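You operate a simulated robot arm through the tools that you are given. There is no shell and no other tool. Be economical: measure what you need, move in short steps, check, and stop when the job is done.

The job below is to be done with a simulated two-armed robot. You get a single attempt, and the scene is never put back.

Task
Take the brown tub on the front part of the sorting table and put it away on the fourth tier from the bottom of the wooden shelf. Fetch the black clip from the front part of the sorting table and stand it on the jig end of the sorting table. Fetch the teal net bag and set it on the belt corner of the grading bench. Put the purple tub on the top of the bagging table. Put the green box on the top of the side bench away on the lower shelf of the steel stand. Pick up the bottle labelled "water" from the top of the side bench with one hand, pass it to the other hand and put it on the shelf under the side bench. Do these in any order. Set down upright: black clip, teal net bag, bottle.
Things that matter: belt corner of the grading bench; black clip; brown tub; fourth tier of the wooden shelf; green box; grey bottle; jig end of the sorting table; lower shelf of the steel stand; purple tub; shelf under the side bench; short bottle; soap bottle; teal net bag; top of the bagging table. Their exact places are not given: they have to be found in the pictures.

The check looks at the end state, three seconds after you hand in, the way a careful person would. Anything else that was tipped, shoved, dropped, spilled or broken makes it a failure.

Robot
Two 7-joint arms with two-finger grippers on one trunk, on a base that drives. Base frame: it is fixed to the floor where the robot stands at the start and does not move with it; the origin is under the middle of the robot, x ahead of it, y to its left, z up; the surface under the hand at the start is at about z = 740. Readings come in mm, rad, newtons and seconds.
The left shoulder is at the start at [70, 139, 1095], the right one opposite. With the tool pointing down near the work surface each hand reaches from about 360 to 760 mm from the robot's upright axis, wherever it stands, measured 20 degrees to its own side. Places, roughly: belt corner of the grading bench (26x24 cm) [160, 1680, 740]; black clip (4x2x6 cm) [400, 500, 800]; brown tub (13x12x8 cm) [500, 100, 800]; fourth tier of the wooden shelf [-3400, 1900, 1400]; green box (15x10x6 cm) [-3700, -2600, 800]; grey bottle, short bottle, soap bottle [-3500, -1500, 750]; jig end of the sorting table [400, -400, 700]; lower shelf of the steel stand [4500, -400, 300]; purple tub (13x12x8 cm) [-3900, -3300, 200]; shelf under the side bench [-3700, -1800, 200]; teal net bag (12x9x15 cm) [400, -1500, 800]; top of the bagging table [300, -1500, 700]. Payload 3.43 kg a hand.
The TCP of each hand is the grasp point between the finger pads, 30 mm short of the fingertips. In the tool frame z runs along the fingers and y along their closing line. Largest opening 104 mm; the body of the gripper starts 57 mm behind the TCP.
Orientation is told as [roll, pitch, yaw] about the base's x, y, z axes, in that order, counted from this pose: with the fingers straight down and closing along the base's y, the tool's x points along the base's -x, its y along +y and its z along -z.

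Tools
- The arms move only by the tool play_rows. It takes "left_deltas", "right_deltas" or both (then of equal length, played together; a hand with none holds still); each is text: rows parted by semicolons, each of 7 numbers parted by spaces: the turn, a rotation vector about the tool's x, y, z in degrees, then the shift along the tool's x, y, z in mm, then the opening, from 0 (shut) to 1 (fully open). In form: rx ry rz dx dy dz gripper; .... A call has 1 to 10 rows; each row is the pose to reach, as a shift and turn from the pose commanded when the call began, along the tool's axes at that moment. Each row takes 0.2 s and may step no farther than 50 mm and 0.15 rad from the row before; otherwise, or with a gripper value out of range, the whole call is refused. Where a pose cannot be reached the arm comes as near as it can. A force on the tool above 40 N (or 10 N above the force at the start of the call, whichever is more), or a blocked arm, ends the call early, and 0.2 s more pass. Each finger travels about 45 mm/s and halts on what it meets, pressing with about 40 N; the grip force reading is that of the motor and also rises with nothing between the fingers. The clock runs only during rows and for 0.2 s after the last one: add rows that repeat a pose to give the fingers time. It gives the time, the measured TCP pose, the force on the tool (base axes), the opening and the grip force at its end, in the units of the frame above (readings bear some noise), with the torque about the TCP (base axes, N m) and any sound that the robot's microphone picked up.
- Cameras (640 x 400 px; columns grow to the right, rows downward): "scene" is now at [134.4, 2.3, 1315.2]; the picture's right is [0.02, -1.00, -0.00], its down [-0.64, -0.01, -0.77] and it looks along [0.77, 0.02, -0.64] (base axes); focal length 214 px, centre (320, 200). "left" rides on the left gripper at [67, -18, -90] in its tool frame; the picture's right is [0.25, 0.97, 0.00], its down [-0.73, 0.19, -0.66] and it looks along [-0.64, 0.17, 0.75] (tool axes); focal length 218 px, centre (320, 200). "right" rides on the right gripper at [67, 18, -90] in its tool frame; the picture's right is [-0.25, 0.97, 0.00], its down [-0.73, -0.19, -0.66] and it looks along [-0.64, -0.17, 0.75] (tool axes); focal length 218 px, centre (320, 200).
- camera(camera): a new picture of that camera. No time passes.
- slide_trunk(by): slides the trunk up (or, below 0, down) by that many mm; the arms and the scene camera ride with it, the base frame stays. It gives what a move gives, with no picture.
- steer(legs): drives the robot by 1 to 6 legs, each [ahead, left, turn to the left] in mm, mm and rad, along the robot's own axes; the way and the turn of a leg run together, so that a leg with both is an arc; at most 1500 mm and 3.142 rad a leg. The arms and the cameras ride along, it lands a little off, and it stops where it bumps. It gives what a move gives.
- aim_head(pan, tilt): turns the head with the scene camera to pan (to the left, within 1.501 rad either way) and tilt (down, from -0.506 to 1.204), counted from straight ahead of the robot. It gives what a move gives.
- measure_at(camera, pixels): for up to 12 pixels [column, row] of the newest picture of that camera ("zoom" is the newest enlarged one), the place [x, y, z] in the base frame of the surface seen there, good to about 2 mm. No time passes.
- inspect(camera, box): a new picture of the part [left, top, right, bottom] of that camera's present view, enlarged. No time passes.
- finish_job(): hands the job in; it is judged then, once.

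Go step by step. Measure first, check grasps and placings, and put right what went wrong. The budget is 131 turns and 142 pictures, counting those below and the enlarged ones. Unless the task says otherwise, let go and move clear before handing in.

The tools are called by a JSON object that holds its "method" and its "body". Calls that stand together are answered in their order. play_rows: Moves the arms, as the interface text tells. Its arguments: {"type":"object","properties":{"left_deltas":{"type":"string"},"right_deltas":{"type":"string"}},"required":[]} The other tools are called the same way: slide_trunk (by) slides the trunk up or down; steer (legs) drives the base; aim_head (pan, tilt) turns the head that bears the scene camera; camera (camera) takes a picture; measure_at (camera, pixels) gives the place of the surface under pixels of a picture; inspect (camera, box) takes an enlarged picture of a part of a camera's view; finish_job () hands the job in.

At the start:

```text
time_s: 0.0
left_position: [535.6, 200.9, 1161.9]
left_tool_rot: [-0.001, 0.0, 0.001]
left_force: [0.9, -0.2, -0.9]
left_torque: [-0.01, -0.01, -0.02]
left_gripper_width: 104.2
left_finger_force: 0.0
right_position: [445.1, -255.4, 1050.5]
right_tool_rot: [0.001, 0.001, -0.002]
right_force: [0.7, 0.0, -0.3]
right_torque: [0.0, -0.03, -0.02]
right_gripper_width: 104.1
right_finger_force: 0.0
trunk travel left (down, up): [-589.0, 351.0]
robot x, y, heading: [-1.5, -1.4, -0.005]
head pan, tilt: [0.019, 0.695]
```

scene: 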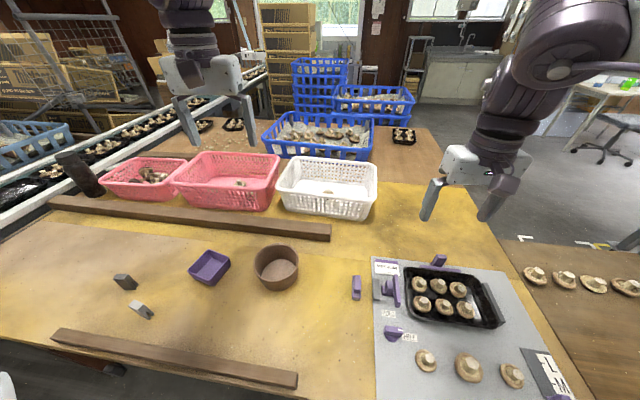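
right: 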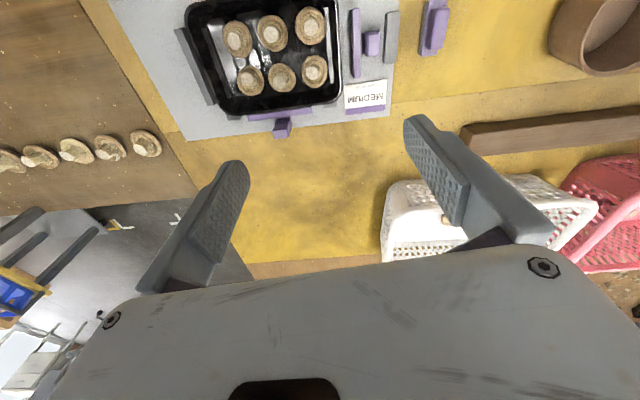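
left: 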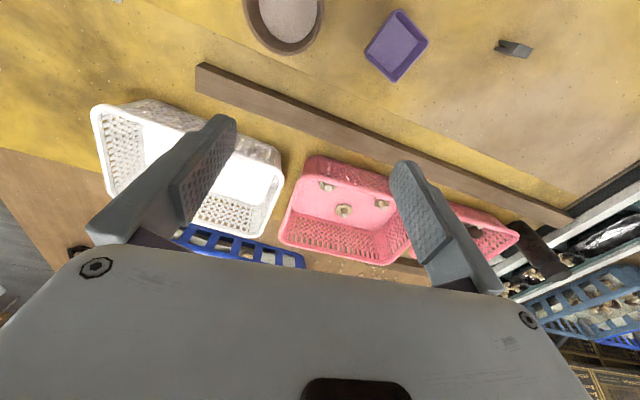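

The scene picture shows the brown tub near (277,267), a dark clip near (125,282) and a grey one near (140,309). I measure them and enlarge that part.

{"method": "inspect", "body": {"camera": "scene", "box": [80, 230, 320, 380]}}

{"method": "inspect", "body": {"camera": "scene", "box": [330, 240, 600, 400]}}

{"method": "measure_at", "body": {"camera": "scene", "pixels": [[277, 250], [277, 292], [256, 265], [298, 265], [125, 276], [135, 286], [140, 303], [150, 316], [480, 300], [390, 350], [450, 340], [357, 290]]}}

```text
2.67 times, centred on (200, 305) of scene
```

zoom: 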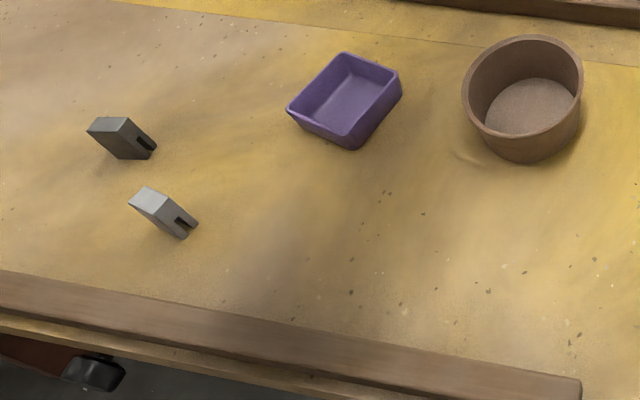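

```text
2.37 times, centred on (465, 320) of scene
```

zoom: 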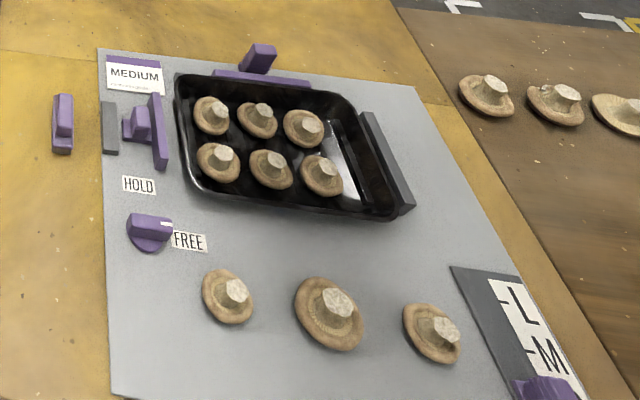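

```text
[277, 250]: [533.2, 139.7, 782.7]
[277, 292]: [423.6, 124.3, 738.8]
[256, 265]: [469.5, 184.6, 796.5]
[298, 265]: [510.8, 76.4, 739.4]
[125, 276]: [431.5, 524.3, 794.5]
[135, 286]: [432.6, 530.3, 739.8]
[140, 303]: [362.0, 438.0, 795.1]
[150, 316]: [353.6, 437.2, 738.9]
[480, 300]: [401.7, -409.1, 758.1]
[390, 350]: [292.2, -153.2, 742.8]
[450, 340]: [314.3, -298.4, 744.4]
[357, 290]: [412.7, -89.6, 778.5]
```

The black clip stands near (425,525); the grey one near (358,437) must be left alone. I move the left hand over the black clip for a close look.

{"method": "play_rows", "body": {"left_deltas": "0 0 0 20 31 23 1; 0 0 0 41 62 47 1; 0 0 0 62 93 71 1; 0 0 0 82 124 94 1; 0 0 0 103 155 118 1; 0 0 0 123 186 141 1; 0 0 0 144 217 165 1; 0 0 0 164 248 188 1; 0 0 0 185 280 212 1"}}

{"method": "camera", "body": {"camera": "left"}}

{"method": "aim_head", "body": {"pan": 1.3, "tilt": 0.5}}

{"method": "camera", "body": {"camera": "scene"}}

```text
time_s: 2.0
left_position: [387.9, 456.4, 928.7]
left_tool_rot: [0.0, -0.001, 0.0]
left_force: [-0.2, 1.0, 0.1]
left_torque: [-0.03, 0.01, 0.0]
left_gripper_width: 104.0
left_finger_force: 0.0
left hand out of reach, approached as far as the arm can: row 8, 9
right_position: [444.7, -254.0, 1049.9]
right_tool_rot: [-0.003, 0.0, -0.001]
right_force: [-0.8, 1.3, -0.3]
right_torque: [-0.03, 0.02, 0.0]
right_gripper_width: 103.9
right_finger_force: 0.0
trunk travel left (down, up): [-589.0, 351.0]
robot x, y, heading: [0.1, -0.6, 0.003]
head pan, tilt: [0.019, 0.695]
```

```text
136 pictures are left
```

left: 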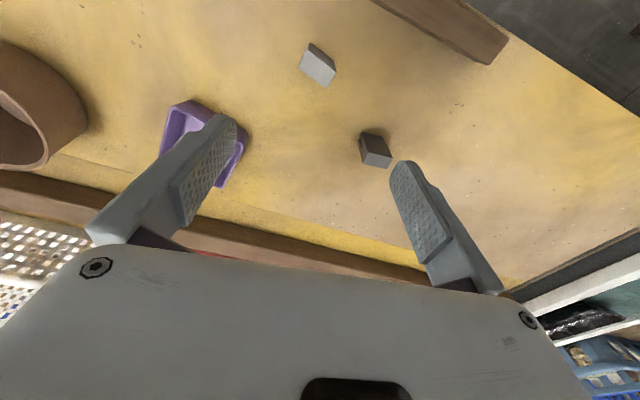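

```text
time_s: 3.5
left_position: [386.7, 454.1, 930.7]
left_tool_rot: [0.0, -0.002, 0.001]
left_force: [-0.6, 0.5, -0.4]
left_torque: [0.01, 0.0, 0.01]
left_gripper_width: 104.1
left_finger_force: 0.0
right_position: [445.0, -254.3, 1051.0]
right_tool_rot: [0.001, -0.001, -0.001]
right_force: [-0.7, -0.4, -0.3]
right_torque: [-0.01, 0.04, -0.01]
right_gripper_width: 104.0
right_finger_force: 0.0
trunk travel left (down, up): [-589.0, 351.0]
robot x, y, heading: [0.1, -1.2, -0.0]
head pan, tilt: [1.3, 0.499]
```

```text
135 pictures are left
```

scene: 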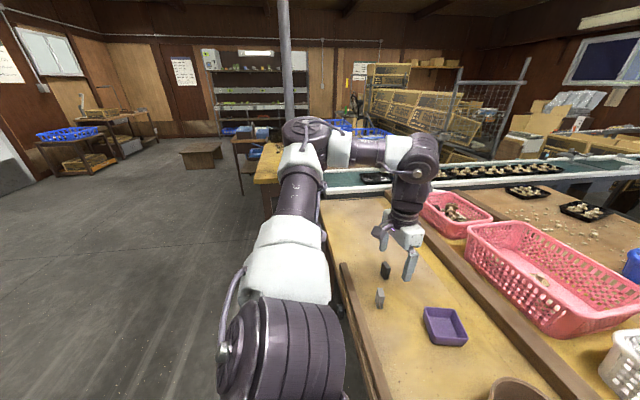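

The floor to the robot's left is free and the clip sits at (375,150) in the left picture. I measure it closely and drive left 300.

{"method": "inspect", "body": {"camera": "left", "box": [280, 30, 440, 190]}}

{"method": "measure_at", "body": {"camera": "left", "pixels": [[364, 137], [361, 160], [376, 164], [391, 156], [380, 135], [370, 148], [376, 155], [388, 160]]}}

{"method": "steer", "body": {"legs": [[0, 300, 0]]}}

```text
2.50 times, centred on (360, 110) of left
```

zoom: 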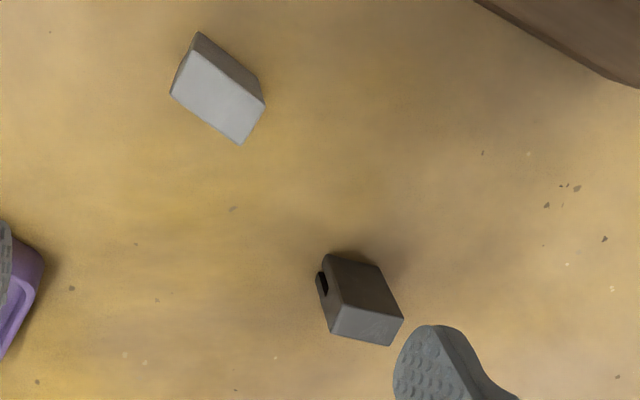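

```text
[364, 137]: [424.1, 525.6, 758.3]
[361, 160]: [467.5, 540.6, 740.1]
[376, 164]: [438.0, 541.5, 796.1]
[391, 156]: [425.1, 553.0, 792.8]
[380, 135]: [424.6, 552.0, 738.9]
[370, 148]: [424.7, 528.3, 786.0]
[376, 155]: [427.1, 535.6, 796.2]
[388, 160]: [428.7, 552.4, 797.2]
```

```text
time_s: 5.5
left_position: [388.5, 753.0, 930.4]
left_tool_rot: [-0.002, -0.001, -0.004]
left_force: [0.4, -0.2, -0.6]
left_torque: [0.01, -0.03, -0.03]
left_gripper_width: 103.9
left_finger_force: 0.0
right_position: [444.0, 42.6, 1050.9]
right_tool_rot: [0.0, 0.001, -0.003]
right_force: [-0.5, 0.1, 0.5]
right_torque: [-0.01, 0.02, -0.02]
right_gripper_width: 104.1
right_finger_force: 0.0
trunk travel left (down, up): [-589.0, 351.0]
robot x, y, heading: [-2.5, 294.3, -0.005]
head pan, tilt: [1.3, 0.499]
```

The clip top is at z≈797, centred near (432,542). I bring the left hand back over it for a cleaner view.

{"method": "play_rows", "body": {"left_deltas": "0 0 0 6 -42 6 1; 0 0 0 12 -84 12 1; 0 0 0 18 -126 18 1; 0 0 0 24 -168 24 1; 0 0 0 28 -208 30 1; 0 0 0 28 -208 30 1"}}

{"method": "inspect", "body": {"camera": "left", "box": [220, 60, 420, 185]}}

```text
time_s: 6.9
left_position: [363.9, 574.9, 902.9]
left_tool_rot: [-0.001, -0.002, -0.003]
left_force: [-0.1, 0.5, 0.2]
left_torque: [0.0, -0.01, -0.01]
left_gripper_width: 103.9
left_finger_force: 0.0
left hand out of reach, approached as far as the arm can: row 5, 6
right_position: [444.3, 42.9, 1050.1]
right_tool_rot: [0.0, -0.001, -0.004]
right_force: [0.0, 0.3, 0.5]
right_torque: [-0.02, 0.0, 0.05]
right_gripper_width: 104.1
right_finger_force: 0.1
trunk travel left (down, up): [-589.0, 351.0]
robot x, y, heading: [1.1, 298.8, -0.004]
head pan, tilt: [1.3, 0.499]
```

```text
3.20 times, centred on (320, 122) of left
```

zoom: 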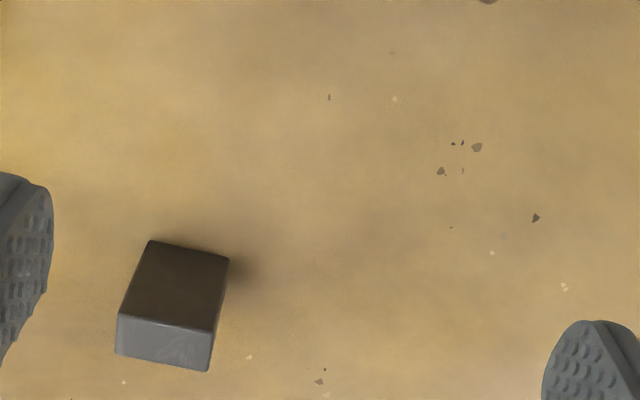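

{"method": "measure_at", "body": {"camera": "zoom", "pixels": [[121, 319], [119, 350], [213, 334], [207, 366], [165, 340], [154, 246], [224, 263], [130, 290], [214, 310]]}}

```text
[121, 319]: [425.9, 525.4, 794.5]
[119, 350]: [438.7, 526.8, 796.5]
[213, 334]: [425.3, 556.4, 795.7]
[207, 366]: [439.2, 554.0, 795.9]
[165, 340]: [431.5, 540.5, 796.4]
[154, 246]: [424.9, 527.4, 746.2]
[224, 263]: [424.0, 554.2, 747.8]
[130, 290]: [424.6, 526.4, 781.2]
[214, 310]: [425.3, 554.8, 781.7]
```

The clip spans x 424–441, y 524–557, square to the base axes. I go above it, then down to TCP z≈778 and close along y.

{"method": "play_rows", "body": {"left_deltas": "0 0 0 -34 -17 0 1; 0 0 0 -68 -34 0 1; 0 0 0 -68 -34 40 1; 0 0 0 -68 -34 40 1"}}

{"method": "camera", "body": {"camera": "left"}}

```text
time_s: 7.9
left_position: [428.9, 541.0, 864.2]
left_tool_rot: [0.0, -0.002, -0.004]
left_force: [0.6, -0.2, 0.5]
left_torque: [0.03, 0.02, -0.02]
left_gripper_width: 104.3
left_finger_force: 0.1
right_position: [444.0, 43.5, 1051.0]
right_tool_rot: [0.0, 0.0, -0.004]
right_force: [0.4, -0.2, 0.7]
right_torque: [0.0, -0.01, -0.01]
right_gripper_width: 104.0
right_finger_force: 0.1
trunk travel left (down, up): [-589.0, 351.0]
robot x, y, heading: [-0.1, 299.4, -0.004]
head pan, tilt: [1.3, 0.499]
```

```text
132 pictures are left
```

left: 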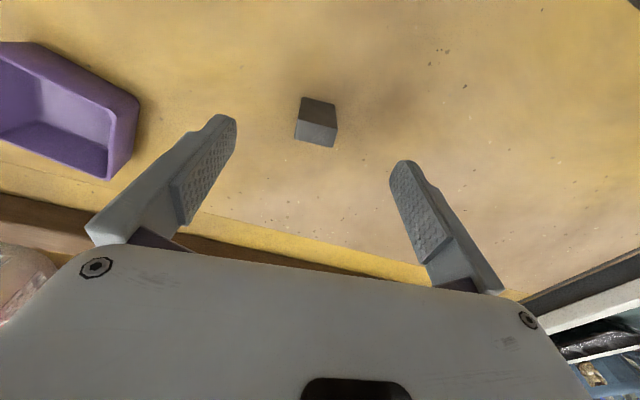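

The hand is centred over the clip (clip at (317,120) between the fingers). I go down and close.

{"method": "play_rows", "body": {"left_deltas": "0 0 0 -2 0 43 1; 0 0 0 -2 0 86 1; 0 0 0 -2 0 86 1; 0 0 0 -2 0 86 0.3; 0 0 0 -2 0 86 0.3; 0 0 0 -2 0 86 0.3; 0 0 0 -2 0 86 0.25; 0 0 0 -2 0 86 0.25; 0 0 0 -2 0 86 0.25"}}

```text
time_s: 9.9
left_position: [433.4, 540.5, 779.2]
left_tool_rot: [-0.001, 0.001, -0.004]
left_force: [0.5, 0.0, 0.1]
left_torque: [0.04, -0.03, -0.03]
left_gripper_width: 30.8
left_finger_force: 40.1
right_position: [443.6, 42.2, 1050.9]
right_tool_rot: [-0.001, -0.001, -0.003]
right_force: [0.6, 0.8, 0.5]
right_torque: [0.01, -0.02, 0.01]
right_gripper_width: 104.1
right_finger_force: 0.1
trunk travel left (down, up): [-589.0, 351.0]
robot x, y, heading: [1.0, 300.1, 0.0]
head pan, tilt: [1.3, 0.499]
```

The clip is gripped (30.8 mm wide, 40 N). I lift it and look at the jig end and to the right side.

{"method": "play_rows", "body": {"left_deltas": "0 0 0 0 0 -45 0.25; 0 0 0 0 0 -90 0.25; 0 0 0 0 0 -135 0.25; 0 0 0 0 0 -170 0.25; 0 0 0 0 0 -170 0.25"}}

{"method": "aim_head", "body": {"pan": -1.0, "tilt": 0.7}}

{"method": "camera", "body": {"camera": "scene"}}

{"method": "camera", "body": {"camera": "left"}}

```text
time_s: 11.1
left_position: [433.5, 541.7, 947.4]
left_tool_rot: [0.0, 0.0, -0.003]
left_force: [-0.1, -0.3, -0.9]
left_torque: [0.05, -0.03, 0.01]
left_gripper_width: 30.8
left_finger_force: 40.9
right_position: [445.7, 42.7, 1050.2]
right_tool_rot: [-0.002, 0.002, -0.003]
right_force: [0.6, -0.3, 0.3]
right_torque: [0.01, 0.03, 0.01]
right_gripper_width: 103.9
right_finger_force: 0.0
trunk travel left (down, up): [-589.0, 351.0]
robot x, y, heading: [-5.1, 301.4, -0.002]
head pan, tilt: [1.3, 0.499]
```

```text
time_s: 13.2
left_position: [433.5, 542.1, 949.2]
left_tool_rot: [0.0, 0.001, -0.003]
left_force: [0.8, 0.8, 0.0]
left_torque: [-0.02, -0.03, -0.01]
left_gripper_width: 30.9
left_finger_force: 40.2
right_position: [443.1, 42.0, 1050.9]
right_tool_rot: [0.001, 0.0, -0.004]
right_force: [-0.2, 1.0, 0.6]
right_torque: [0.02, 0.03, -0.01]
right_gripper_width: 103.9
right_finger_force: 0.0
trunk travel left (down, up): [-589.0, 351.0]
robot x, y, heading: [-0.6, 300.0, -0.007]
head pan, tilt: [-1.0, 0.7]
```

```text
131 pictures are left
```

scene: 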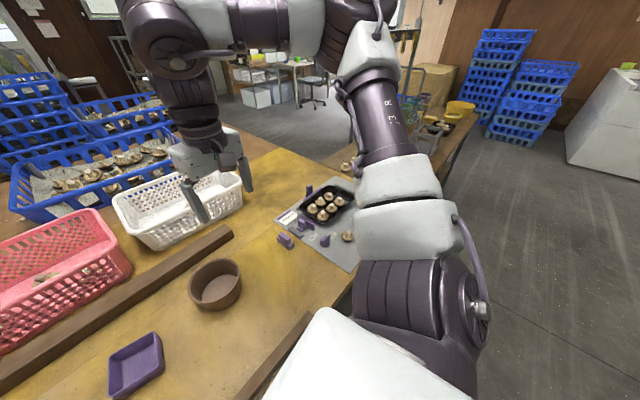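

```text
130 pictures are left
```

left: 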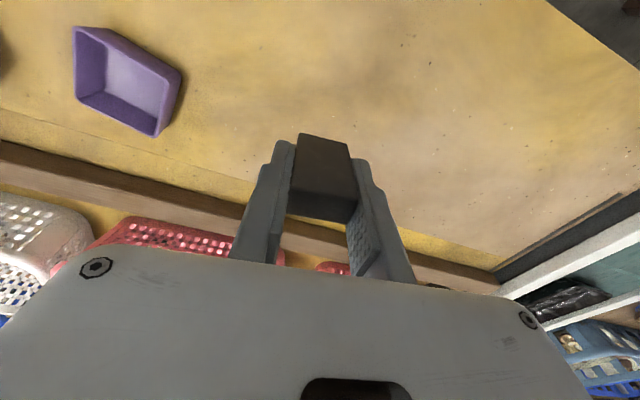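

The clip is held between the fingers and the floor to the right is clear. I drive right 600 and look at the jig end.

{"method": "steer", "body": {"legs": [[0, -650, 0]]}}

{"method": "aim_head", "body": {"pan": 0, "tilt": 0.9}}

{"method": "camera", "body": {"camera": "scene"}}

{"method": "camera", "body": {"camera": "left"}}

```text
time_s: 16.3
left_position: [405.9, 18.4, 948.5]
left_tool_rot: [0.001, -0.001, 0.052]
left_force: [0.3, 0.3, -0.1]
left_torque: [-0.04, 0.0, 0.03]
left_gripper_width: 31.0
left_finger_force: 40.2
right_position: [447.1, -480.9, 1048.8]
right_tool_rot: [0.0, 0.0, 0.053]
right_force: [-0.5, 0.8, 0.3]
right_torque: [0.01, -0.01, -0.03]
right_gripper_width: 103.9
right_finger_force: 0.0
trunk travel left (down, up): [-589.0, 351.0]
robot x, y, heading: [-12.2, -250.7, 0.056]
head pan, tilt: [-1.0, 0.7]
stopped in leg 1: the robot was blocked; the commanded pose is now the measured one
```

```text
time_s: 17.6
left_position: [407.3, 18.1, 948.6]
left_tool_rot: [-0.001, -0.002, 0.053]
left_force: [0.1, 0.3, -0.5]
left_torque: [0.0, 0.04, 0.05]
left_gripper_width: 30.8
left_finger_force: 40.4
right_position: [449.4, -481.6, 1050.2]
right_tool_rot: [0.0, 0.002, 0.052]
right_force: [0.2, 0.7, -0.4]
right_torque: [0.01, 0.02, -0.04]
right_gripper_width: 104.3
right_finger_force: 0.0
trunk travel left (down, up): [-589.0, 351.0]
robot x, y, heading: [-12.0, -243.5, 0.05]
head pan, tilt: [0.0, 0.901]
```

```text
129 pictures are left
```

scene: 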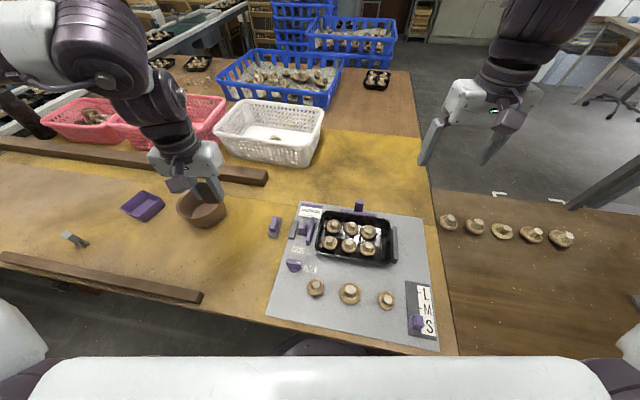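

```text
128 pictures are left
```

left: 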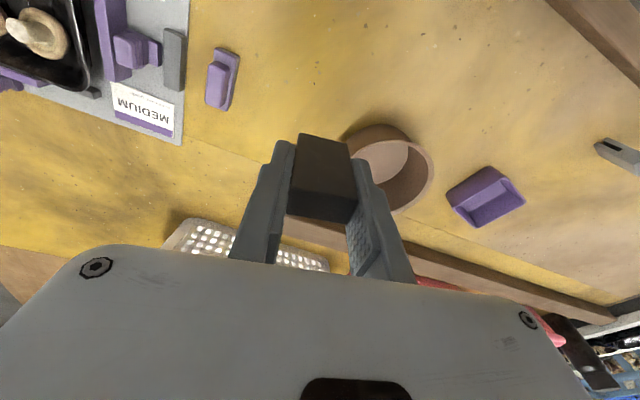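

The drive was blocked near y=-245 on the right; I'll back away 60 mm left, and look at the jig for a free spot.

{"method": "inspect", "body": {"camera": "scene", "box": [256, 190, 476, 360]}}

{"method": "measure_at", "body": {"camera": "scene", "pixels": [[272, 314], [436, 345], [300, 205], [422, 215], [316, 293], [295, 265], [295, 300], [290, 285], [386, 305], [330, 275], [348, 275], [400, 275]]}}

{"method": "steer", "body": {"legs": [[-40, 40, -0.05]]}}

{"method": "aim_head", "body": {"pan": -1.4, "tilt": 0.9}}

{"method": "camera", "body": {"camera": "scene"}}

```text
2.35 times, centred on (366, 275) of scene
```

zoom: 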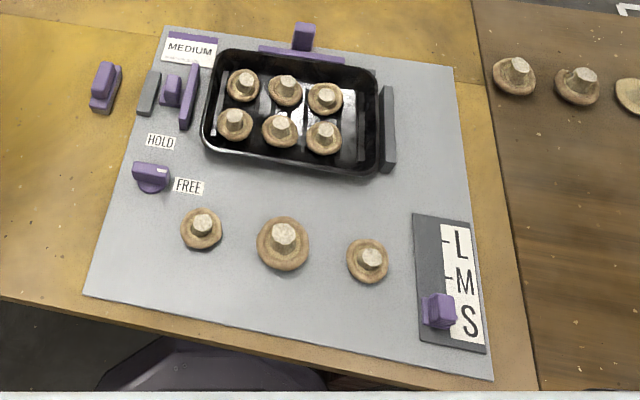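

```text
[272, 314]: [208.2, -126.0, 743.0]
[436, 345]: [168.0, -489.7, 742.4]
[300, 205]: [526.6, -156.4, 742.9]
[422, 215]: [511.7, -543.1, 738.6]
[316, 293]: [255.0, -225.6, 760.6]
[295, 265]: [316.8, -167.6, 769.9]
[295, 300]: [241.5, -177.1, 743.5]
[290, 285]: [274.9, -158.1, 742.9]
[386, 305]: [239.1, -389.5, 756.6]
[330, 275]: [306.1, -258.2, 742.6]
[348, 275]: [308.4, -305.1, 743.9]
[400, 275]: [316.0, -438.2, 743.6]
```

```text
time_s: 18.6
left_position: [379.6, 35.4, 948.9]
left_tool_rot: [0.0, 0.0, 0.001]
left_force: [0.4, 0.4, 0.3]
left_torque: [0.02, 0.0, 0.01]
left_gripper_width: 30.7
left_finger_force: 40.1
right_position: [394.5, -465.8, 1048.7]
right_tool_rot: [0.002, 0.005, 0.001]
right_force: [0.0, 0.0, -0.3]
right_torque: [0.0, -0.01, 0.03]
right_gripper_width: 104.1
right_finger_force: 0.1
trunk travel left (down, up): [-589.0, 351.0]
robot x, y, heading: [-53.8, -208.0, 0.004]
head pan, tilt: [0.0, 0.901]
```

```text
time_s: 20.1
left_position: [379.0, 35.6, 949.7]
left_tool_rot: [0.0, -0.003, 0.002]
left_force: [0.0, 0.9, -1.2]
left_torque: [-0.03, 0.04, -0.02]
left_gripper_width: 30.8
left_finger_force: 40.3
right_position: [392.9, -464.7, 1050.4]
right_tool_rot: [-0.001, 0.002, 0.002]
right_force: [-0.3, -0.1, 1.4]
right_torque: [-0.01, 0.04, 0.0]
right_gripper_width: 104.1
right_finger_force: 0.0
trunk travel left (down, up): [-589.0, 351.0]
robot x, y, heading: [-54.5, -211.1, 0.005]
head pan, tilt: [-1.4, 0.901]
```

```text
126 pictures are left
```

scene: 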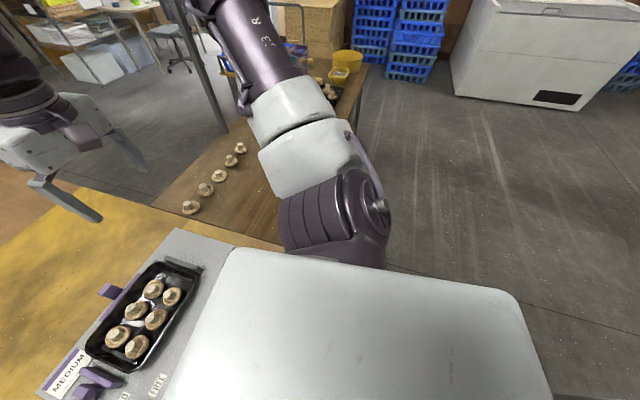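

The bagging table lies at the right, so I'd better stay farther back. The gap between tray and mushrooms around (305,-348) is free plate; I back off and turn right so the left hand faces it.

{"method": "steer", "body": {"legs": [[-150, 60, 0], [0, 0, -0.72]]}}

{"method": "aim_head", "body": {"pan": 0.3, "tilt": 0.8}}

{"method": "camera", "body": {"camera": "scene"}}

```text
time_s: 23.4
left_position: [282.2, -252.1, 948.4]
left_tool_rot: [0.0, -0.001, -0.72]
left_force: [0.3, 0.5, -0.9]
left_torque: [-0.02, 0.02, -0.04]
left_gripper_width: 31.1
left_finger_force: 40.3
right_position: [-36.1, -638.3, 1049.2]
right_tool_rot: [0.001, 0.0, -0.72]
right_force: [-1.0, -0.5, 0.7]
right_torque: [0.03, 0.0, -0.01]
right_gripper_width: 104.1
right_finger_force: 0.2
trunk travel left (down, up): [-589.0, 351.0]
robot x, y, heading: [-204.2, -149.6, -0.72]
head pan, tilt: [-1.4, 0.901]
```

```text
time_s: 25.2
left_position: [283.8, -251.3, 949.4]
left_tool_rot: [0.0, -0.001, -0.718]
left_force: [0.9, 0.5, -0.7]
left_torque: [-0.02, 0.01, 0.01]
left_gripper_width: 30.6
left_finger_force: 39.6
right_position: [-36.2, -637.4, 1049.3]
right_tool_rot: [-0.001, 0.001, -0.717]
right_force: [0.6, 0.1, 0.0]
right_torque: [0.03, 0.03, -0.01]
right_gripper_width: 103.9
right_finger_force: 0.1
trunk travel left (down, up): [-589.0, 351.0]
robot x, y, heading: [-202.4, -152.5, -0.717]
head pan, tilt: [0.3, 0.799]
```

```text
125 pictures are left
```

scene: 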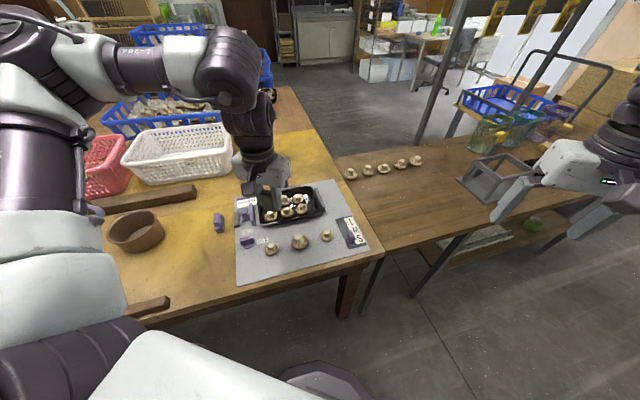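

The clip is above the jig; I turn the wrist back square and shift over the gap at (305,-348), going down partway to check.

{"method": "play_rows", "body": {"left_deltas": "0 0 -8.2 -16 -12 0 0.25; 0 0 -16.4 -32 -24 0 0.25; 0 0 -24.6 -48 -36 0 0.25; 0 0 -32.8 -64 -48 0 0.25; 0 0 -41 -79.6 -59.2 0 0.25; 0 0 -41 -79.6 -59.2 40 0.25; 0 0 -41 -79.6 -59.2 70 0.25; 0 0 -41 -79.6 -59.2 70 0.25"}}

{"method": "camera", "body": {"camera": "left"}}

{"method": "inspect", "body": {"camera": "scene", "box": [220, 150, 380, 280]}}

```text
time_s: 27.0
left_position: [414.3, -293.7, 906.9]
left_tool_rot: [0.001, 0.001, -0.005]
left_force: [-0.8, -0.1, 0.0]
left_torque: [0.02, -0.01, 0.03]
left_gripper_width: 30.7
left_finger_force: 40.1
left hand out of reach, approached as far as the arm can: row 2, 3, 4, 5, 6, 7, 8
right_position: [-35.8, -636.9, 1048.6]
right_tool_rot: [0.001, 0.002, -0.722]
right_force: [-0.2, -0.7, 0.8]
right_torque: [0.01, 0.02, 0.0]
right_gripper_width: 103.9
right_finger_force: 0.1
trunk travel left (down, up): [-589.0, 351.0]
robot x, y, heading: [-196.9, -152.2, -0.713]
head pan, tilt: [0.3, 0.799]
```

```text
124 pictures are left
```

left: 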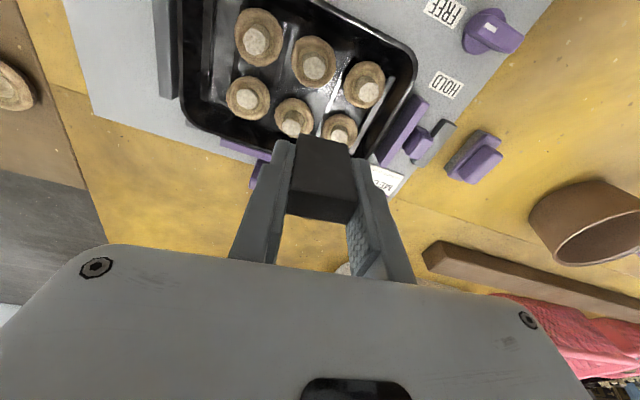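

```text
3.08 times, centred on (300, 215) of scene
```

zoom: 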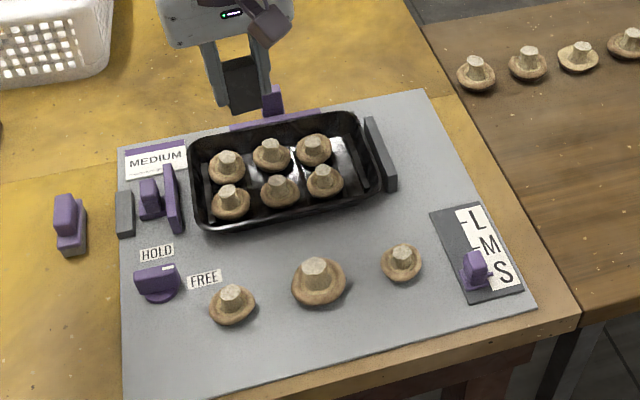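

The turned wrist cannot come that near the body: it stopped at (414,-294). I step the base back and right so that the spot lies farther out.

{"method": "steer", "body": {"legs": [[-120, -114, 0]]}}

```text
time_s: 28.4
left_position: [253.0, -301.6, 905.7]
left_tool_rot: [-0.002, 0.002, -0.004]
left_force: [-0.8, 0.5, -0.4]
left_torque: [0.0, 0.0, -0.02]
left_gripper_width: 31.1
left_finger_force: 39.8
right_position: [-198.3, -645.5, 1048.4]
right_tool_rot: [0.001, 0.003, -0.718]
right_force: [-0.7, -0.1, 0.3]
right_torque: [0.02, 0.0, 0.03]
right_gripper_width: 103.9
right_finger_force: 0.1
trunk travel left (down, up): [-589.0, 351.0]
robot x, y, heading: [-369.6, -159.3, -0.719]
head pan, tilt: [0.3, 0.799]
```

Now the hand shifts to (305,-348) and partly down.

{"method": "play_rows", "body": {"left_deltas": "0 0 0 -26 -23 0 0.25; 0 0 0 -52 -46 0 0.25; 0 0 0 -52 -46 40 0.25; 0 0 0 -52 -46 60 0.25; 0 0 0 -52 -46 60 0.25"}}

{"method": "camera", "body": {"camera": "left"}}

{"method": "camera", "body": {"camera": "scene"}}

```text
time_s: 29.6
left_position: [301.2, -345.9, 844.1]
left_tool_rot: [-0.001, 0.0, -0.005]
left_force: [-0.3, -0.6, -0.1]
left_torque: [0.01, -0.01, -0.02]
left_gripper_width: 31.1
left_finger_force: 40.6
right_position: [-199.9, -646.4, 1050.4]
right_tool_rot: [0.0, 0.002, -0.717]
right_force: [-0.2, 0.4, -0.4]
right_torque: [0.03, -0.02, 0.02]
right_gripper_width: 104.1
right_finger_force: 0.1
trunk travel left (down, up): [-589.0, 351.0]
robot x, y, heading: [-364.1, -163.1, -0.72]
head pan, tilt: [0.3, 0.799]
```

```text
122 pictures are left
```

left: 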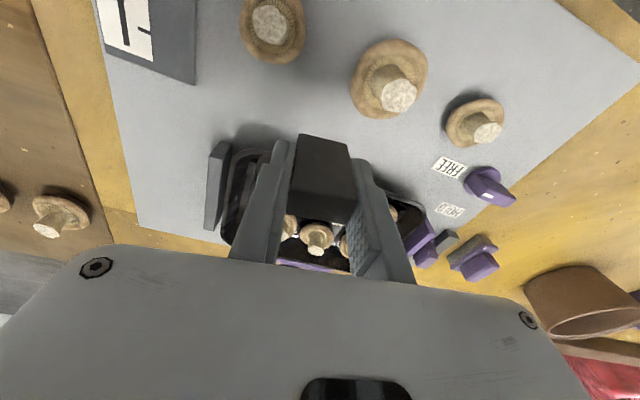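

```text
121 pictures are left
```

scene: 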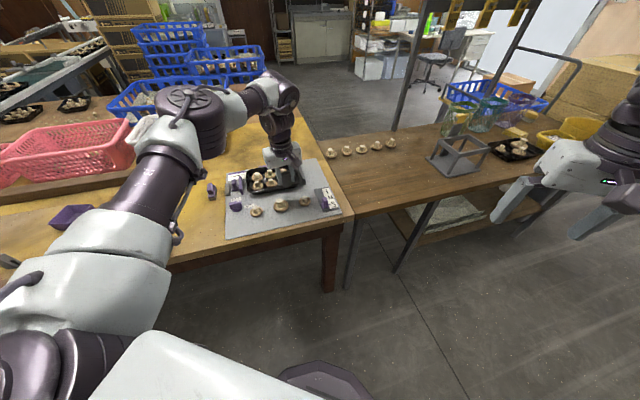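

{"method": "measure_at", "body": {"camera": "left", "pixels": [[400, 112], [275, 60], [235, 155], [380, 185], [250, 150], [218, 150], [320, 110], [390, 170]]}}

{"method": "inspect", "body": {"camera": "scene", "box": [215, 130, 345, 240]}}

```text
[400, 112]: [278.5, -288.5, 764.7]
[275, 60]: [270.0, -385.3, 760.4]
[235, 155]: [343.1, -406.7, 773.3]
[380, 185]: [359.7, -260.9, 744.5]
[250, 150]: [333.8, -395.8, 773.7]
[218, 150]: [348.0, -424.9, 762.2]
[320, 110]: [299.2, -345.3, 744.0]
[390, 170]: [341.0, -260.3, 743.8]
```

```text
3.64 times, centred on (280, 185) of scene
```

zoom: 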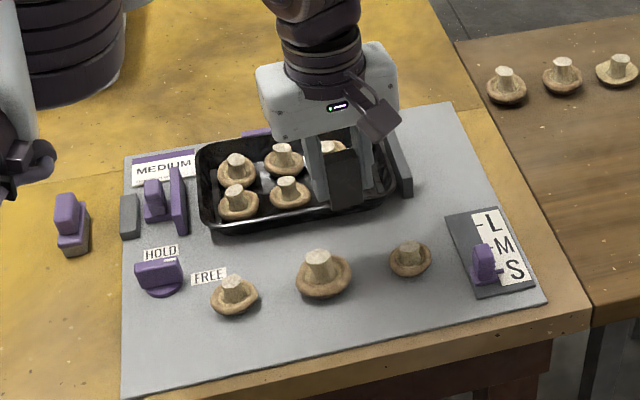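

Tray rim is at x≈334, mushroom backs ≤279; the clip at x 301 fits. Down to contact (TCP ≈783), then open gently.

{"method": "play_rows", "body": {"left_deltas": "0 0 0 -1 0 30 0.25; 0 0 0 -1 0 54 0.25; 0 0 0 -1 0 61 0.25; 0 0 0 -1 0 61 0.25"}}

```text
time_s: 30.6
left_position: [305.2, -347.3, 785.4]
left_tool_rot: [-0.001, 0.002, -0.005]
left_force: [-0.6, 0.6, -0.3]
left_torque: [0.02, 0.02, -0.03]
left_gripper_width: 30.7
left_finger_force: 40.3
right_position: [-199.0, -647.4, 1049.2]
right_tool_rot: [-0.001, 0.001, -0.718]
right_force: [-0.6, -0.7, -0.1]
right_torque: [0.0, -0.02, 0.0]
right_gripper_width: 104.0
right_finger_force: 0.0
trunk travel left (down, up): [-589.0, 351.0]
robot x, y, heading: [-365.2, -157.1, -0.714]
head pan, tilt: [0.3, 0.799]
```

{"method": "play_rows", "body": {"left_deltas": "0 0 0 0 0 2 0.25; 0 0 0 0 0 2.5 0.25; 0 0 0 0 0 2.5 0.4; 0 0 0 0 0 2.5 0.52; 0 0 0 0 0 2.5 0.52; 0 0 0 0 0 -45 0.52; 0 0 0 0 0 -90 0.52; 0 0 0 0 0 -135 0.52; 0 0 0 0 0 -135 0.52"}}

{"method": "camera", "body": {"camera": "left"}}

```text
time_s: 32.6
left_position: [305.0, -348.7, 919.2]
left_tool_rot: [0.001, 0.003, -0.004]
left_force: [0.3, -0.7, 0.2]
left_torque: [0.0, 0.01, 0.02]
left_gripper_width: 54.1
left_finger_force: 0.2
right_position: [-198.4, -646.8, 1049.9]
right_tool_rot: [0.0, 0.004, -0.719]
right_force: [-0.1, 0.0, -0.5]
right_torque: [-0.02, -0.01, 0.0]
right_gripper_width: 103.7
right_finger_force: 0.1
trunk travel left (down, up): [-589.0, 351.0]
robot x, y, heading: [-368.8, -161.0, -0.714]
head pan, tilt: [0.3, 0.799]
```

```text
119 pictures are left
```

left: 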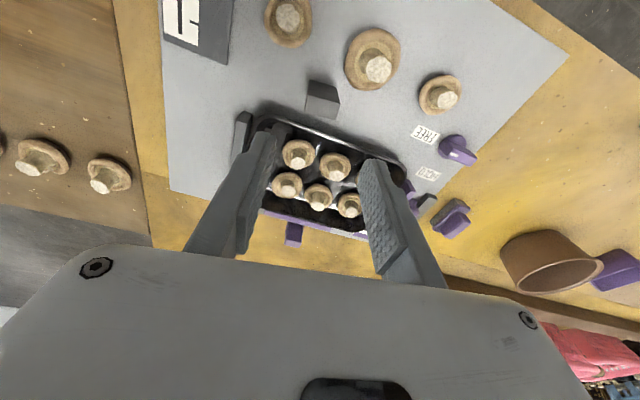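

The clip stands upright at (322,98). Next the brown tub: turn back to heading 0 and drive up.

{"method": "steer", "body": {"legs": [[0, 0, 0.714], [300, 130, 0]]}}

{"method": "play_rows", "body": {"left_deltas": "0 0 8 0 0 0 1; 0 0 16 0 0 0 1; 0 0 24 0 0 0 1; 0 0 32 0 0 0 1; 0 0 41 0 0 0 1; 0 0 41 0 0 0 1"}}

{"method": "camera", "body": {"camera": "left"}}

{"method": "aim_head", "body": {"pan": 0, "tilt": 0.8}}

{"method": "camera", "body": {"camera": "scene"}}

```text
time_s: 36.6
left_position: [567.8, 252.5, 919.5]
left_tool_rot: [0.0, 0.002, 0.697]
left_force: [-1.0, 0.8, -0.3]
left_torque: [0.01, -0.02, -0.01]
left_gripper_width: 54.2
left_finger_force: 0.0
right_position: [372.8, -299.4, 1048.9]
right_tool_rot: [0.0, 0.002, -0.017]
right_force: [-0.4, 0.9, -0.5]
right_torque: [0.0, 0.01, 0.02]
right_gripper_width: 103.9
right_finger_force: 0.1
trunk travel left (down, up): [-589.0, 351.0]
robot x, y, heading: [-67.2, -35.4, -0.015]
head pan, tilt: [0.3, 0.799]
```

```text
refused: row 5 steps farther than a row can; nothing moved
```

```text
118 pictures are left
```

left: 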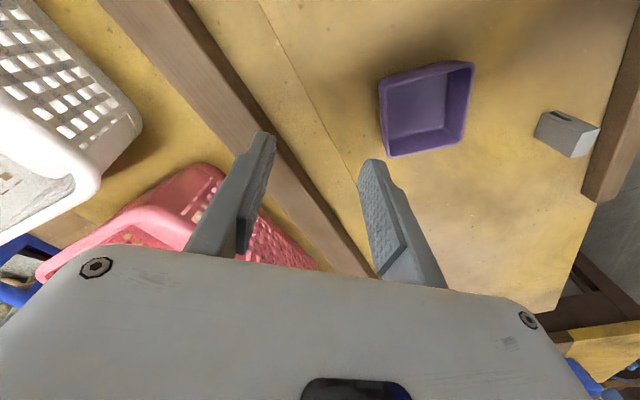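

```text
time_s: 37.4
left_position: [567.3, 252.9, 919.1]
left_tool_rot: [0.0, 0.002, 0.696]
left_force: [-0.1, 0.0, 0.6]
left_torque: [0.01, 0.01, 0.01]
left_gripper_width: 54.2
left_finger_force: 0.0
right_position: [374.8, -298.8, 1048.7]
right_tool_rot: [-0.001, 0.001, -0.018]
right_force: [0.0, -0.3, 0.2]
right_torque: [0.0, -0.03, 0.0]
right_gripper_width: 104.0
right_finger_force: 0.1
trunk travel left (down, up): [-589.0, 351.0]
robot x, y, heading: [-63.2, -38.2, -0.017]
head pan, tilt: [0.0, 0.799]
```

```text
117 pictures are left
```

scene: 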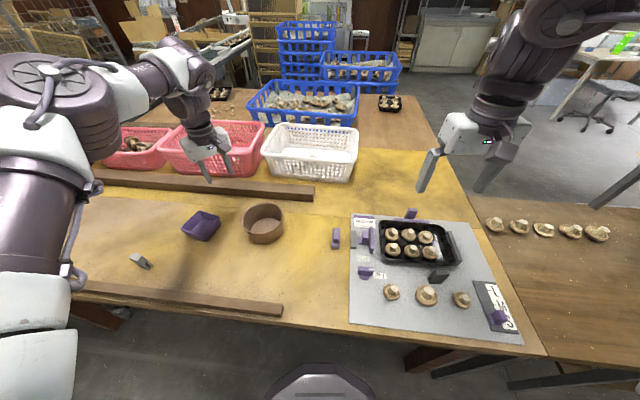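

The clip stands and the brown tub is at (265,224). Before choosing the tub grasp I want to see the wooden shelf, so I fetch the bag first; I fold the left hand back and drive to the bagging table.

{"method": "play_rows", "body": {"left_deltas": "0 0 6.6 31 15 -17 1; 0 0 13.3 62 30 -33 1; 0 0 20 92 45 -50 1; 0 0 26.6 123 60 -67 1; 0 0 33.3 154 75 -84 1; 0 0 40 185 90 -100 1; 0 0 40 185 90 -100 1"}}

{"method": "steer", "body": {"legs": [[-350, 0, 0], [0, -1200, 0]]}}

{"method": "aim_head", "body": {"pan": -0.2, "tilt": 0.6}}

{"method": "camera", "body": {"camera": "scene"}}

```text
time_s: 39.0
left_position: [365.6, 203.8, 1020.4]
left_tool_rot: [-0.001, 0.002, -0.003]
left_force: [0.2, 0.0, 0.5]
left_torque: [0.03, 0.04, 0.0]
left_gripper_width: 104.0
left_finger_force: 0.1
right_position: [375.5, -298.8, 1050.1]
right_tool_rot: [0.001, 0.002, -0.018]
right_force: [0.6, -0.5, 0.2]
right_torque: [-0.01, 0.02, -0.04]
right_gripper_width: 104.0
right_finger_force: 0.0
trunk travel left (down, up): [-589.0, 351.0]
robot x, y, heading: [-66.8, -33.6, -0.017]
head pan, tilt: [0.0, 0.799]
```

```text
time_s: 47.0
left_position: [-11.9, -1001.2, 1021.1]
left_tool_rot: [-0.002, 0.001, -0.022]
left_force: [-0.3, 0.4, 0.0]
left_torque: [-0.02, 0.01, 0.06]
left_gripper_width: 103.7
left_finger_force: 0.0
right_position: [-10.2, -1504.7, 1049.2]
right_tool_rot: [-0.001, 0.002, -0.036]
right_force: [0.1, 0.1, 0.8]
right_torque: [0.01, 0.0, 0.04]
right_gripper_width: 104.1
right_finger_force: 0.2
trunk travel left (down, up): [-589.0, 351.0]
robot x, y, heading: [-445.8, -1234.4, -0.033]
head pan, tilt: [0.0, 0.799]
```

```text
time_s: 47.7
left_position: [-11.1, -1001.8, 1021.5]
left_tool_rot: [-0.002, 0.001, -0.02]
left_force: [-0.4, 0.4, 0.2]
left_torque: [0.01, 0.01, -0.01]
left_gripper_width: 104.0
left_finger_force: 0.0
right_position: [-10.2, -1505.0, 1050.2]
right_tool_rot: [0.0, 0.002, -0.035]
right_force: [0.5, -0.6, -0.4]
right_torque: [0.02, -0.03, 0.0]
right_gripper_width: 104.3
right_finger_force: 0.1
trunk travel left (down, up): [-589.0, 351.0]
robot x, y, heading: [-447.9, -1233.9, -0.039]
head pan, tilt: [-0.201, 0.6]
```

```text
116 pictures are left
```

scene: 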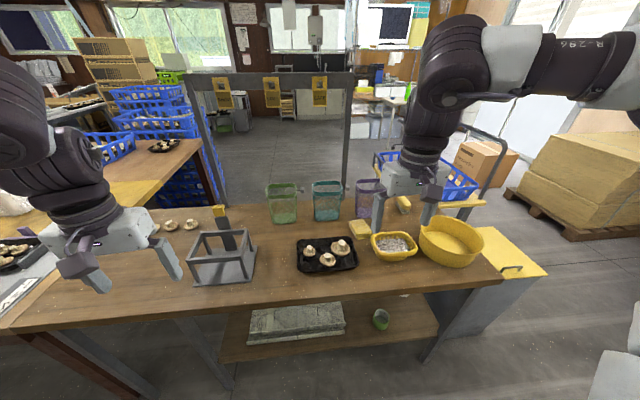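

Three net bags stand at the back of the bagging table: green (282,200), teal (327,198), purple (367,198). I inspect the bags and look back at the wooden shelf.

{"method": "inspect", "body": {"camera": "scene", "box": [250, 165, 410, 265]}}

{"method": "measure_at", "body": {"camera": "scene", "pixels": [[327, 182], [327, 200], [327, 216], [313, 185], [341, 185], [282, 200], [368, 200], [327, 245], [260, 290], [400, 285], [326, 225], [310, 90]]}}

{"method": "aim_head", "body": {"pan": 1.5, "tilt": 0.1}}

{"method": "camera", "body": {"camera": "scene"}}

```text
4.00 times, centred on (330, 215) of scene
```

zoom: 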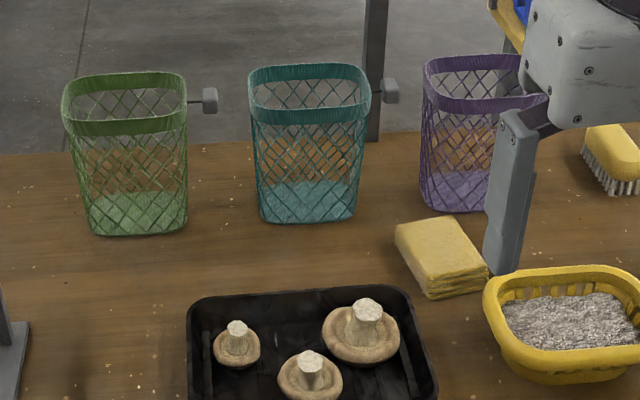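

```text
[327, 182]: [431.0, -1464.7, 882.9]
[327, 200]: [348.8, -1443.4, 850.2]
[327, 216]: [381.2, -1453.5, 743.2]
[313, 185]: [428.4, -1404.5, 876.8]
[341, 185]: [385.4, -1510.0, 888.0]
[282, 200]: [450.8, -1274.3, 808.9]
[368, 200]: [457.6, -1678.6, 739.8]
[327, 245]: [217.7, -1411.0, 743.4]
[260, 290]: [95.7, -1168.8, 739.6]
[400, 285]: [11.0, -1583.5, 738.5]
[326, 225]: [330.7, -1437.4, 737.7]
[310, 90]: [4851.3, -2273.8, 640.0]
```

```text
time_s: 49.5
left_position: [-11.7, -1002.1, 1020.7]
left_tool_rot: [-0.002, 0.0, -0.021]
left_force: [1.0, 0.0, 0.1]
left_torque: [0.0, 0.0, 0.01]
left_gripper_width: 104.0
left_finger_force: 0.0
right_position: [-11.4, -1504.7, 1048.1]
right_tool_rot: [-0.001, 0.001, -0.036]
right_force: [-1.1, 0.0, 0.3]
right_torque: [0.0, 0.01, -0.02]
right_gripper_width: 103.8
right_finger_force: 0.1
trunk travel left (down, up): [-589.0, 351.0]
robot x, y, heading: [-448.2, -1235.5, -0.038]
head pan, tilt: [1.499, 0.099]
```

```text
114 pictures are left
```

scene: 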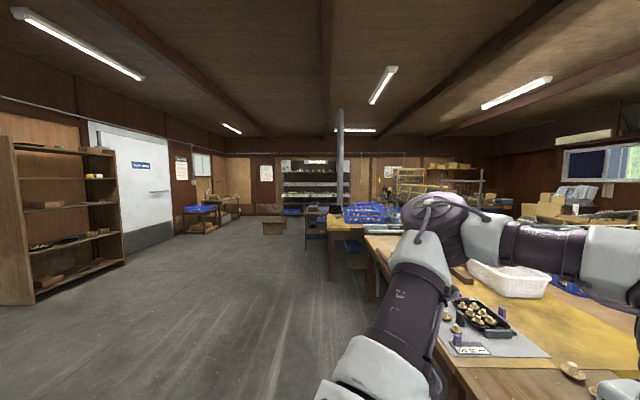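

The wooden shelf is at the left, (10–125, 140–305). I enlarge and measure its tiers.

{"method": "inspect", "body": {"camera": "scene", "box": [0, 125, 140, 310]}}

{"method": "measure_at", "body": {"camera": "scene", "pixels": [[70, 150], [70, 179], [70, 208], [70, 243], [70, 276], [110, 178], [20, 179], [12, 300], [122, 262], [112, 155], [60, 280], [100, 178]]}}

```text
2.16 times, centred on (70, 218) of scene
```

zoom: 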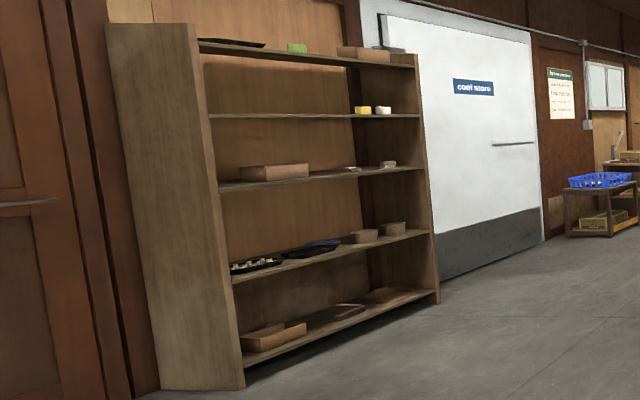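

```text
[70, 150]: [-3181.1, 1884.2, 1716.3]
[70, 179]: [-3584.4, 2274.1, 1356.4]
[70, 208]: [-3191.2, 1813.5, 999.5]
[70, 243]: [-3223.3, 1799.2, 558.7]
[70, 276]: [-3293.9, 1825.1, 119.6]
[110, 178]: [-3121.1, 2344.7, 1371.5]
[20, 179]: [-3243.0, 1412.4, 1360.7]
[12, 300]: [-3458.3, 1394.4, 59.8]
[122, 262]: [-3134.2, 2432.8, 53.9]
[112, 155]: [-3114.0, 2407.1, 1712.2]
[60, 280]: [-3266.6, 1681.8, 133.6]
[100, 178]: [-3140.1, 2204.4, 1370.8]
```

Fourth tier is at z≈1365 with the top board at ≈1715, open to +x: a 45° pitched grasp will fit. Now I drive up to the bagging table for the teal bag.

{"method": "steer", "body": {"legs": [[150, 0, 0.038]]}}

{"method": "aim_head", "body": {"pan": -0.2, "tilt": 0.7}}

{"method": "camera", "body": {"camera": "scene"}}

{"method": "camera", "body": {"camera": "right"}}

```text
time_s: 50.8
left_position: [127.7, -987.2, 1021.6]
left_tool_rot: [-0.003, 0.0, 0.019]
left_force: [0.2, -0.2, -0.2]
left_torque: [-0.01, -0.01, -0.01]
left_gripper_width: 103.9
left_finger_force: 0.0
right_position: [147.4, -1489.1, 1050.8]
right_tool_rot: [0.0, 0.001, 0.003]
right_force: [1.0, -0.2, 0.7]
right_torque: [-0.01, 0.01, -0.04]
right_gripper_width: 103.8
right_finger_force: 0.0
trunk travel left (down, up): [-589.0, 351.0]
robot x, y, heading: [-297.8, -1237.9, 0.006]
head pan, tilt: [1.499, 0.099]
```

```text
time_s: 52.6
left_position: [128.4, -986.4, 1020.1]
left_tool_rot: [-0.002, -0.001, 0.019]
left_force: [0.6, 1.0, 0.3]
left_torque: [-0.02, 0.04, -0.03]
left_gripper_width: 103.9
left_finger_force: 0.0
right_position: [147.2, -1488.9, 1050.0]
right_tool_rot: [0.0, 0.001, 0.003]
right_force: [0.1, 0.7, -0.7]
right_torque: [0.0, -0.01, 0.0]
right_gripper_width: 104.0
right_finger_force: 0.0
trunk travel left (down, up): [-589.0, 351.0]
robot x, y, heading: [-296.7, -1236.2, 0.005]
head pan, tilt: [-0.201, 0.7]
```

```text
112 pictures are left
```

scene: 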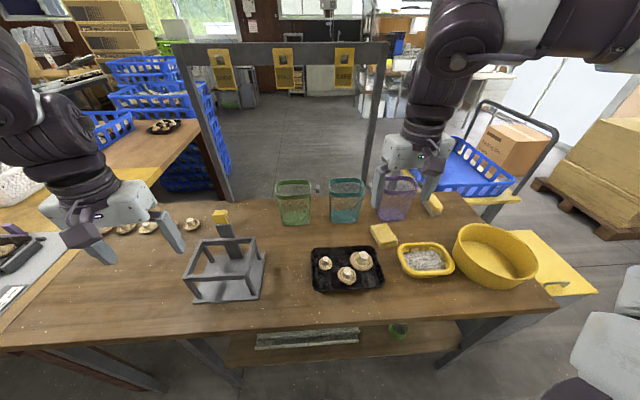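

```text
111 pictures are left
```

right: 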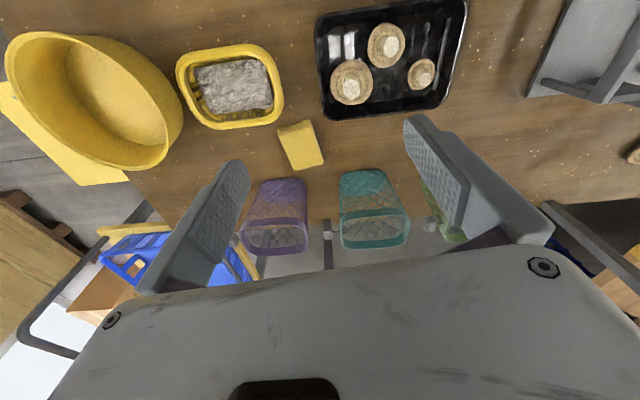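

{"method": "inspect", "body": {"camera": "right", "box": [290, 150, 450, 260]}}

{"method": "inspect", "body": {"camera": "scene", "box": [270, 170, 400, 240]}}

```text
3.64 times, centred on (370, 205) of right
```

zoom: 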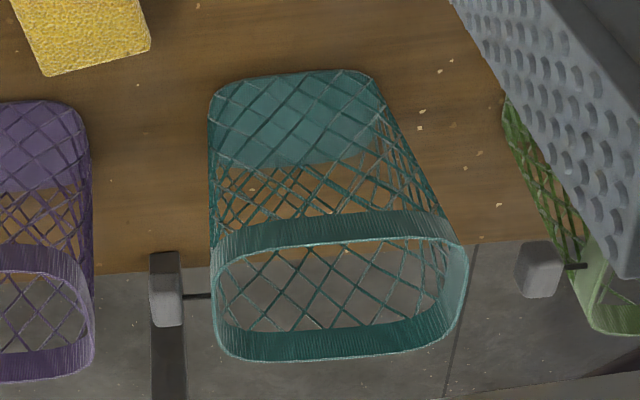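

```text
4.92 times, centred on (335, 205) of scene
```

zoom: 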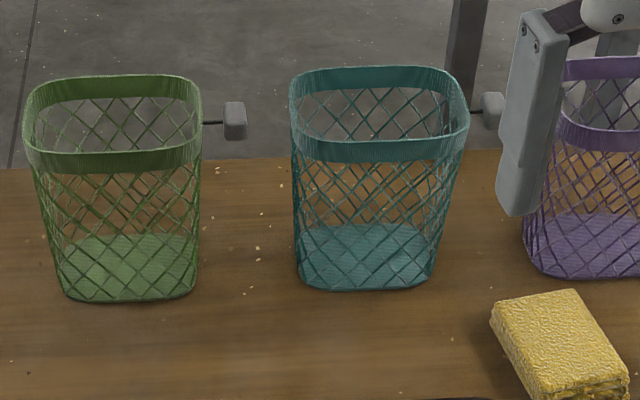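

Each bag carries a cord-lock on its right side; it stands freely. I measure its rim.

{"method": "measure_at", "body": {"camera": "zoom", "pixels": [[296, 125], [300, 150], [375, 152], [455, 140], [466, 115], [370, 74], [310, 82], [440, 78], [297, 108], [490, 110], [370, 280], [192, 110]]}}

```text
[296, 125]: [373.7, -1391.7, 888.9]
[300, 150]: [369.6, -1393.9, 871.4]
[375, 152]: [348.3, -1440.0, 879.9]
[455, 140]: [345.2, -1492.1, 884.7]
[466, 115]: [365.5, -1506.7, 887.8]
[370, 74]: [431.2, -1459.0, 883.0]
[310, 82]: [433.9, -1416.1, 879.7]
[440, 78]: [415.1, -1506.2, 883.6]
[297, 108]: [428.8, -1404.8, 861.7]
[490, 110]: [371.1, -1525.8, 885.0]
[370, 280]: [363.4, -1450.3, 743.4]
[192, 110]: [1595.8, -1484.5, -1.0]
```

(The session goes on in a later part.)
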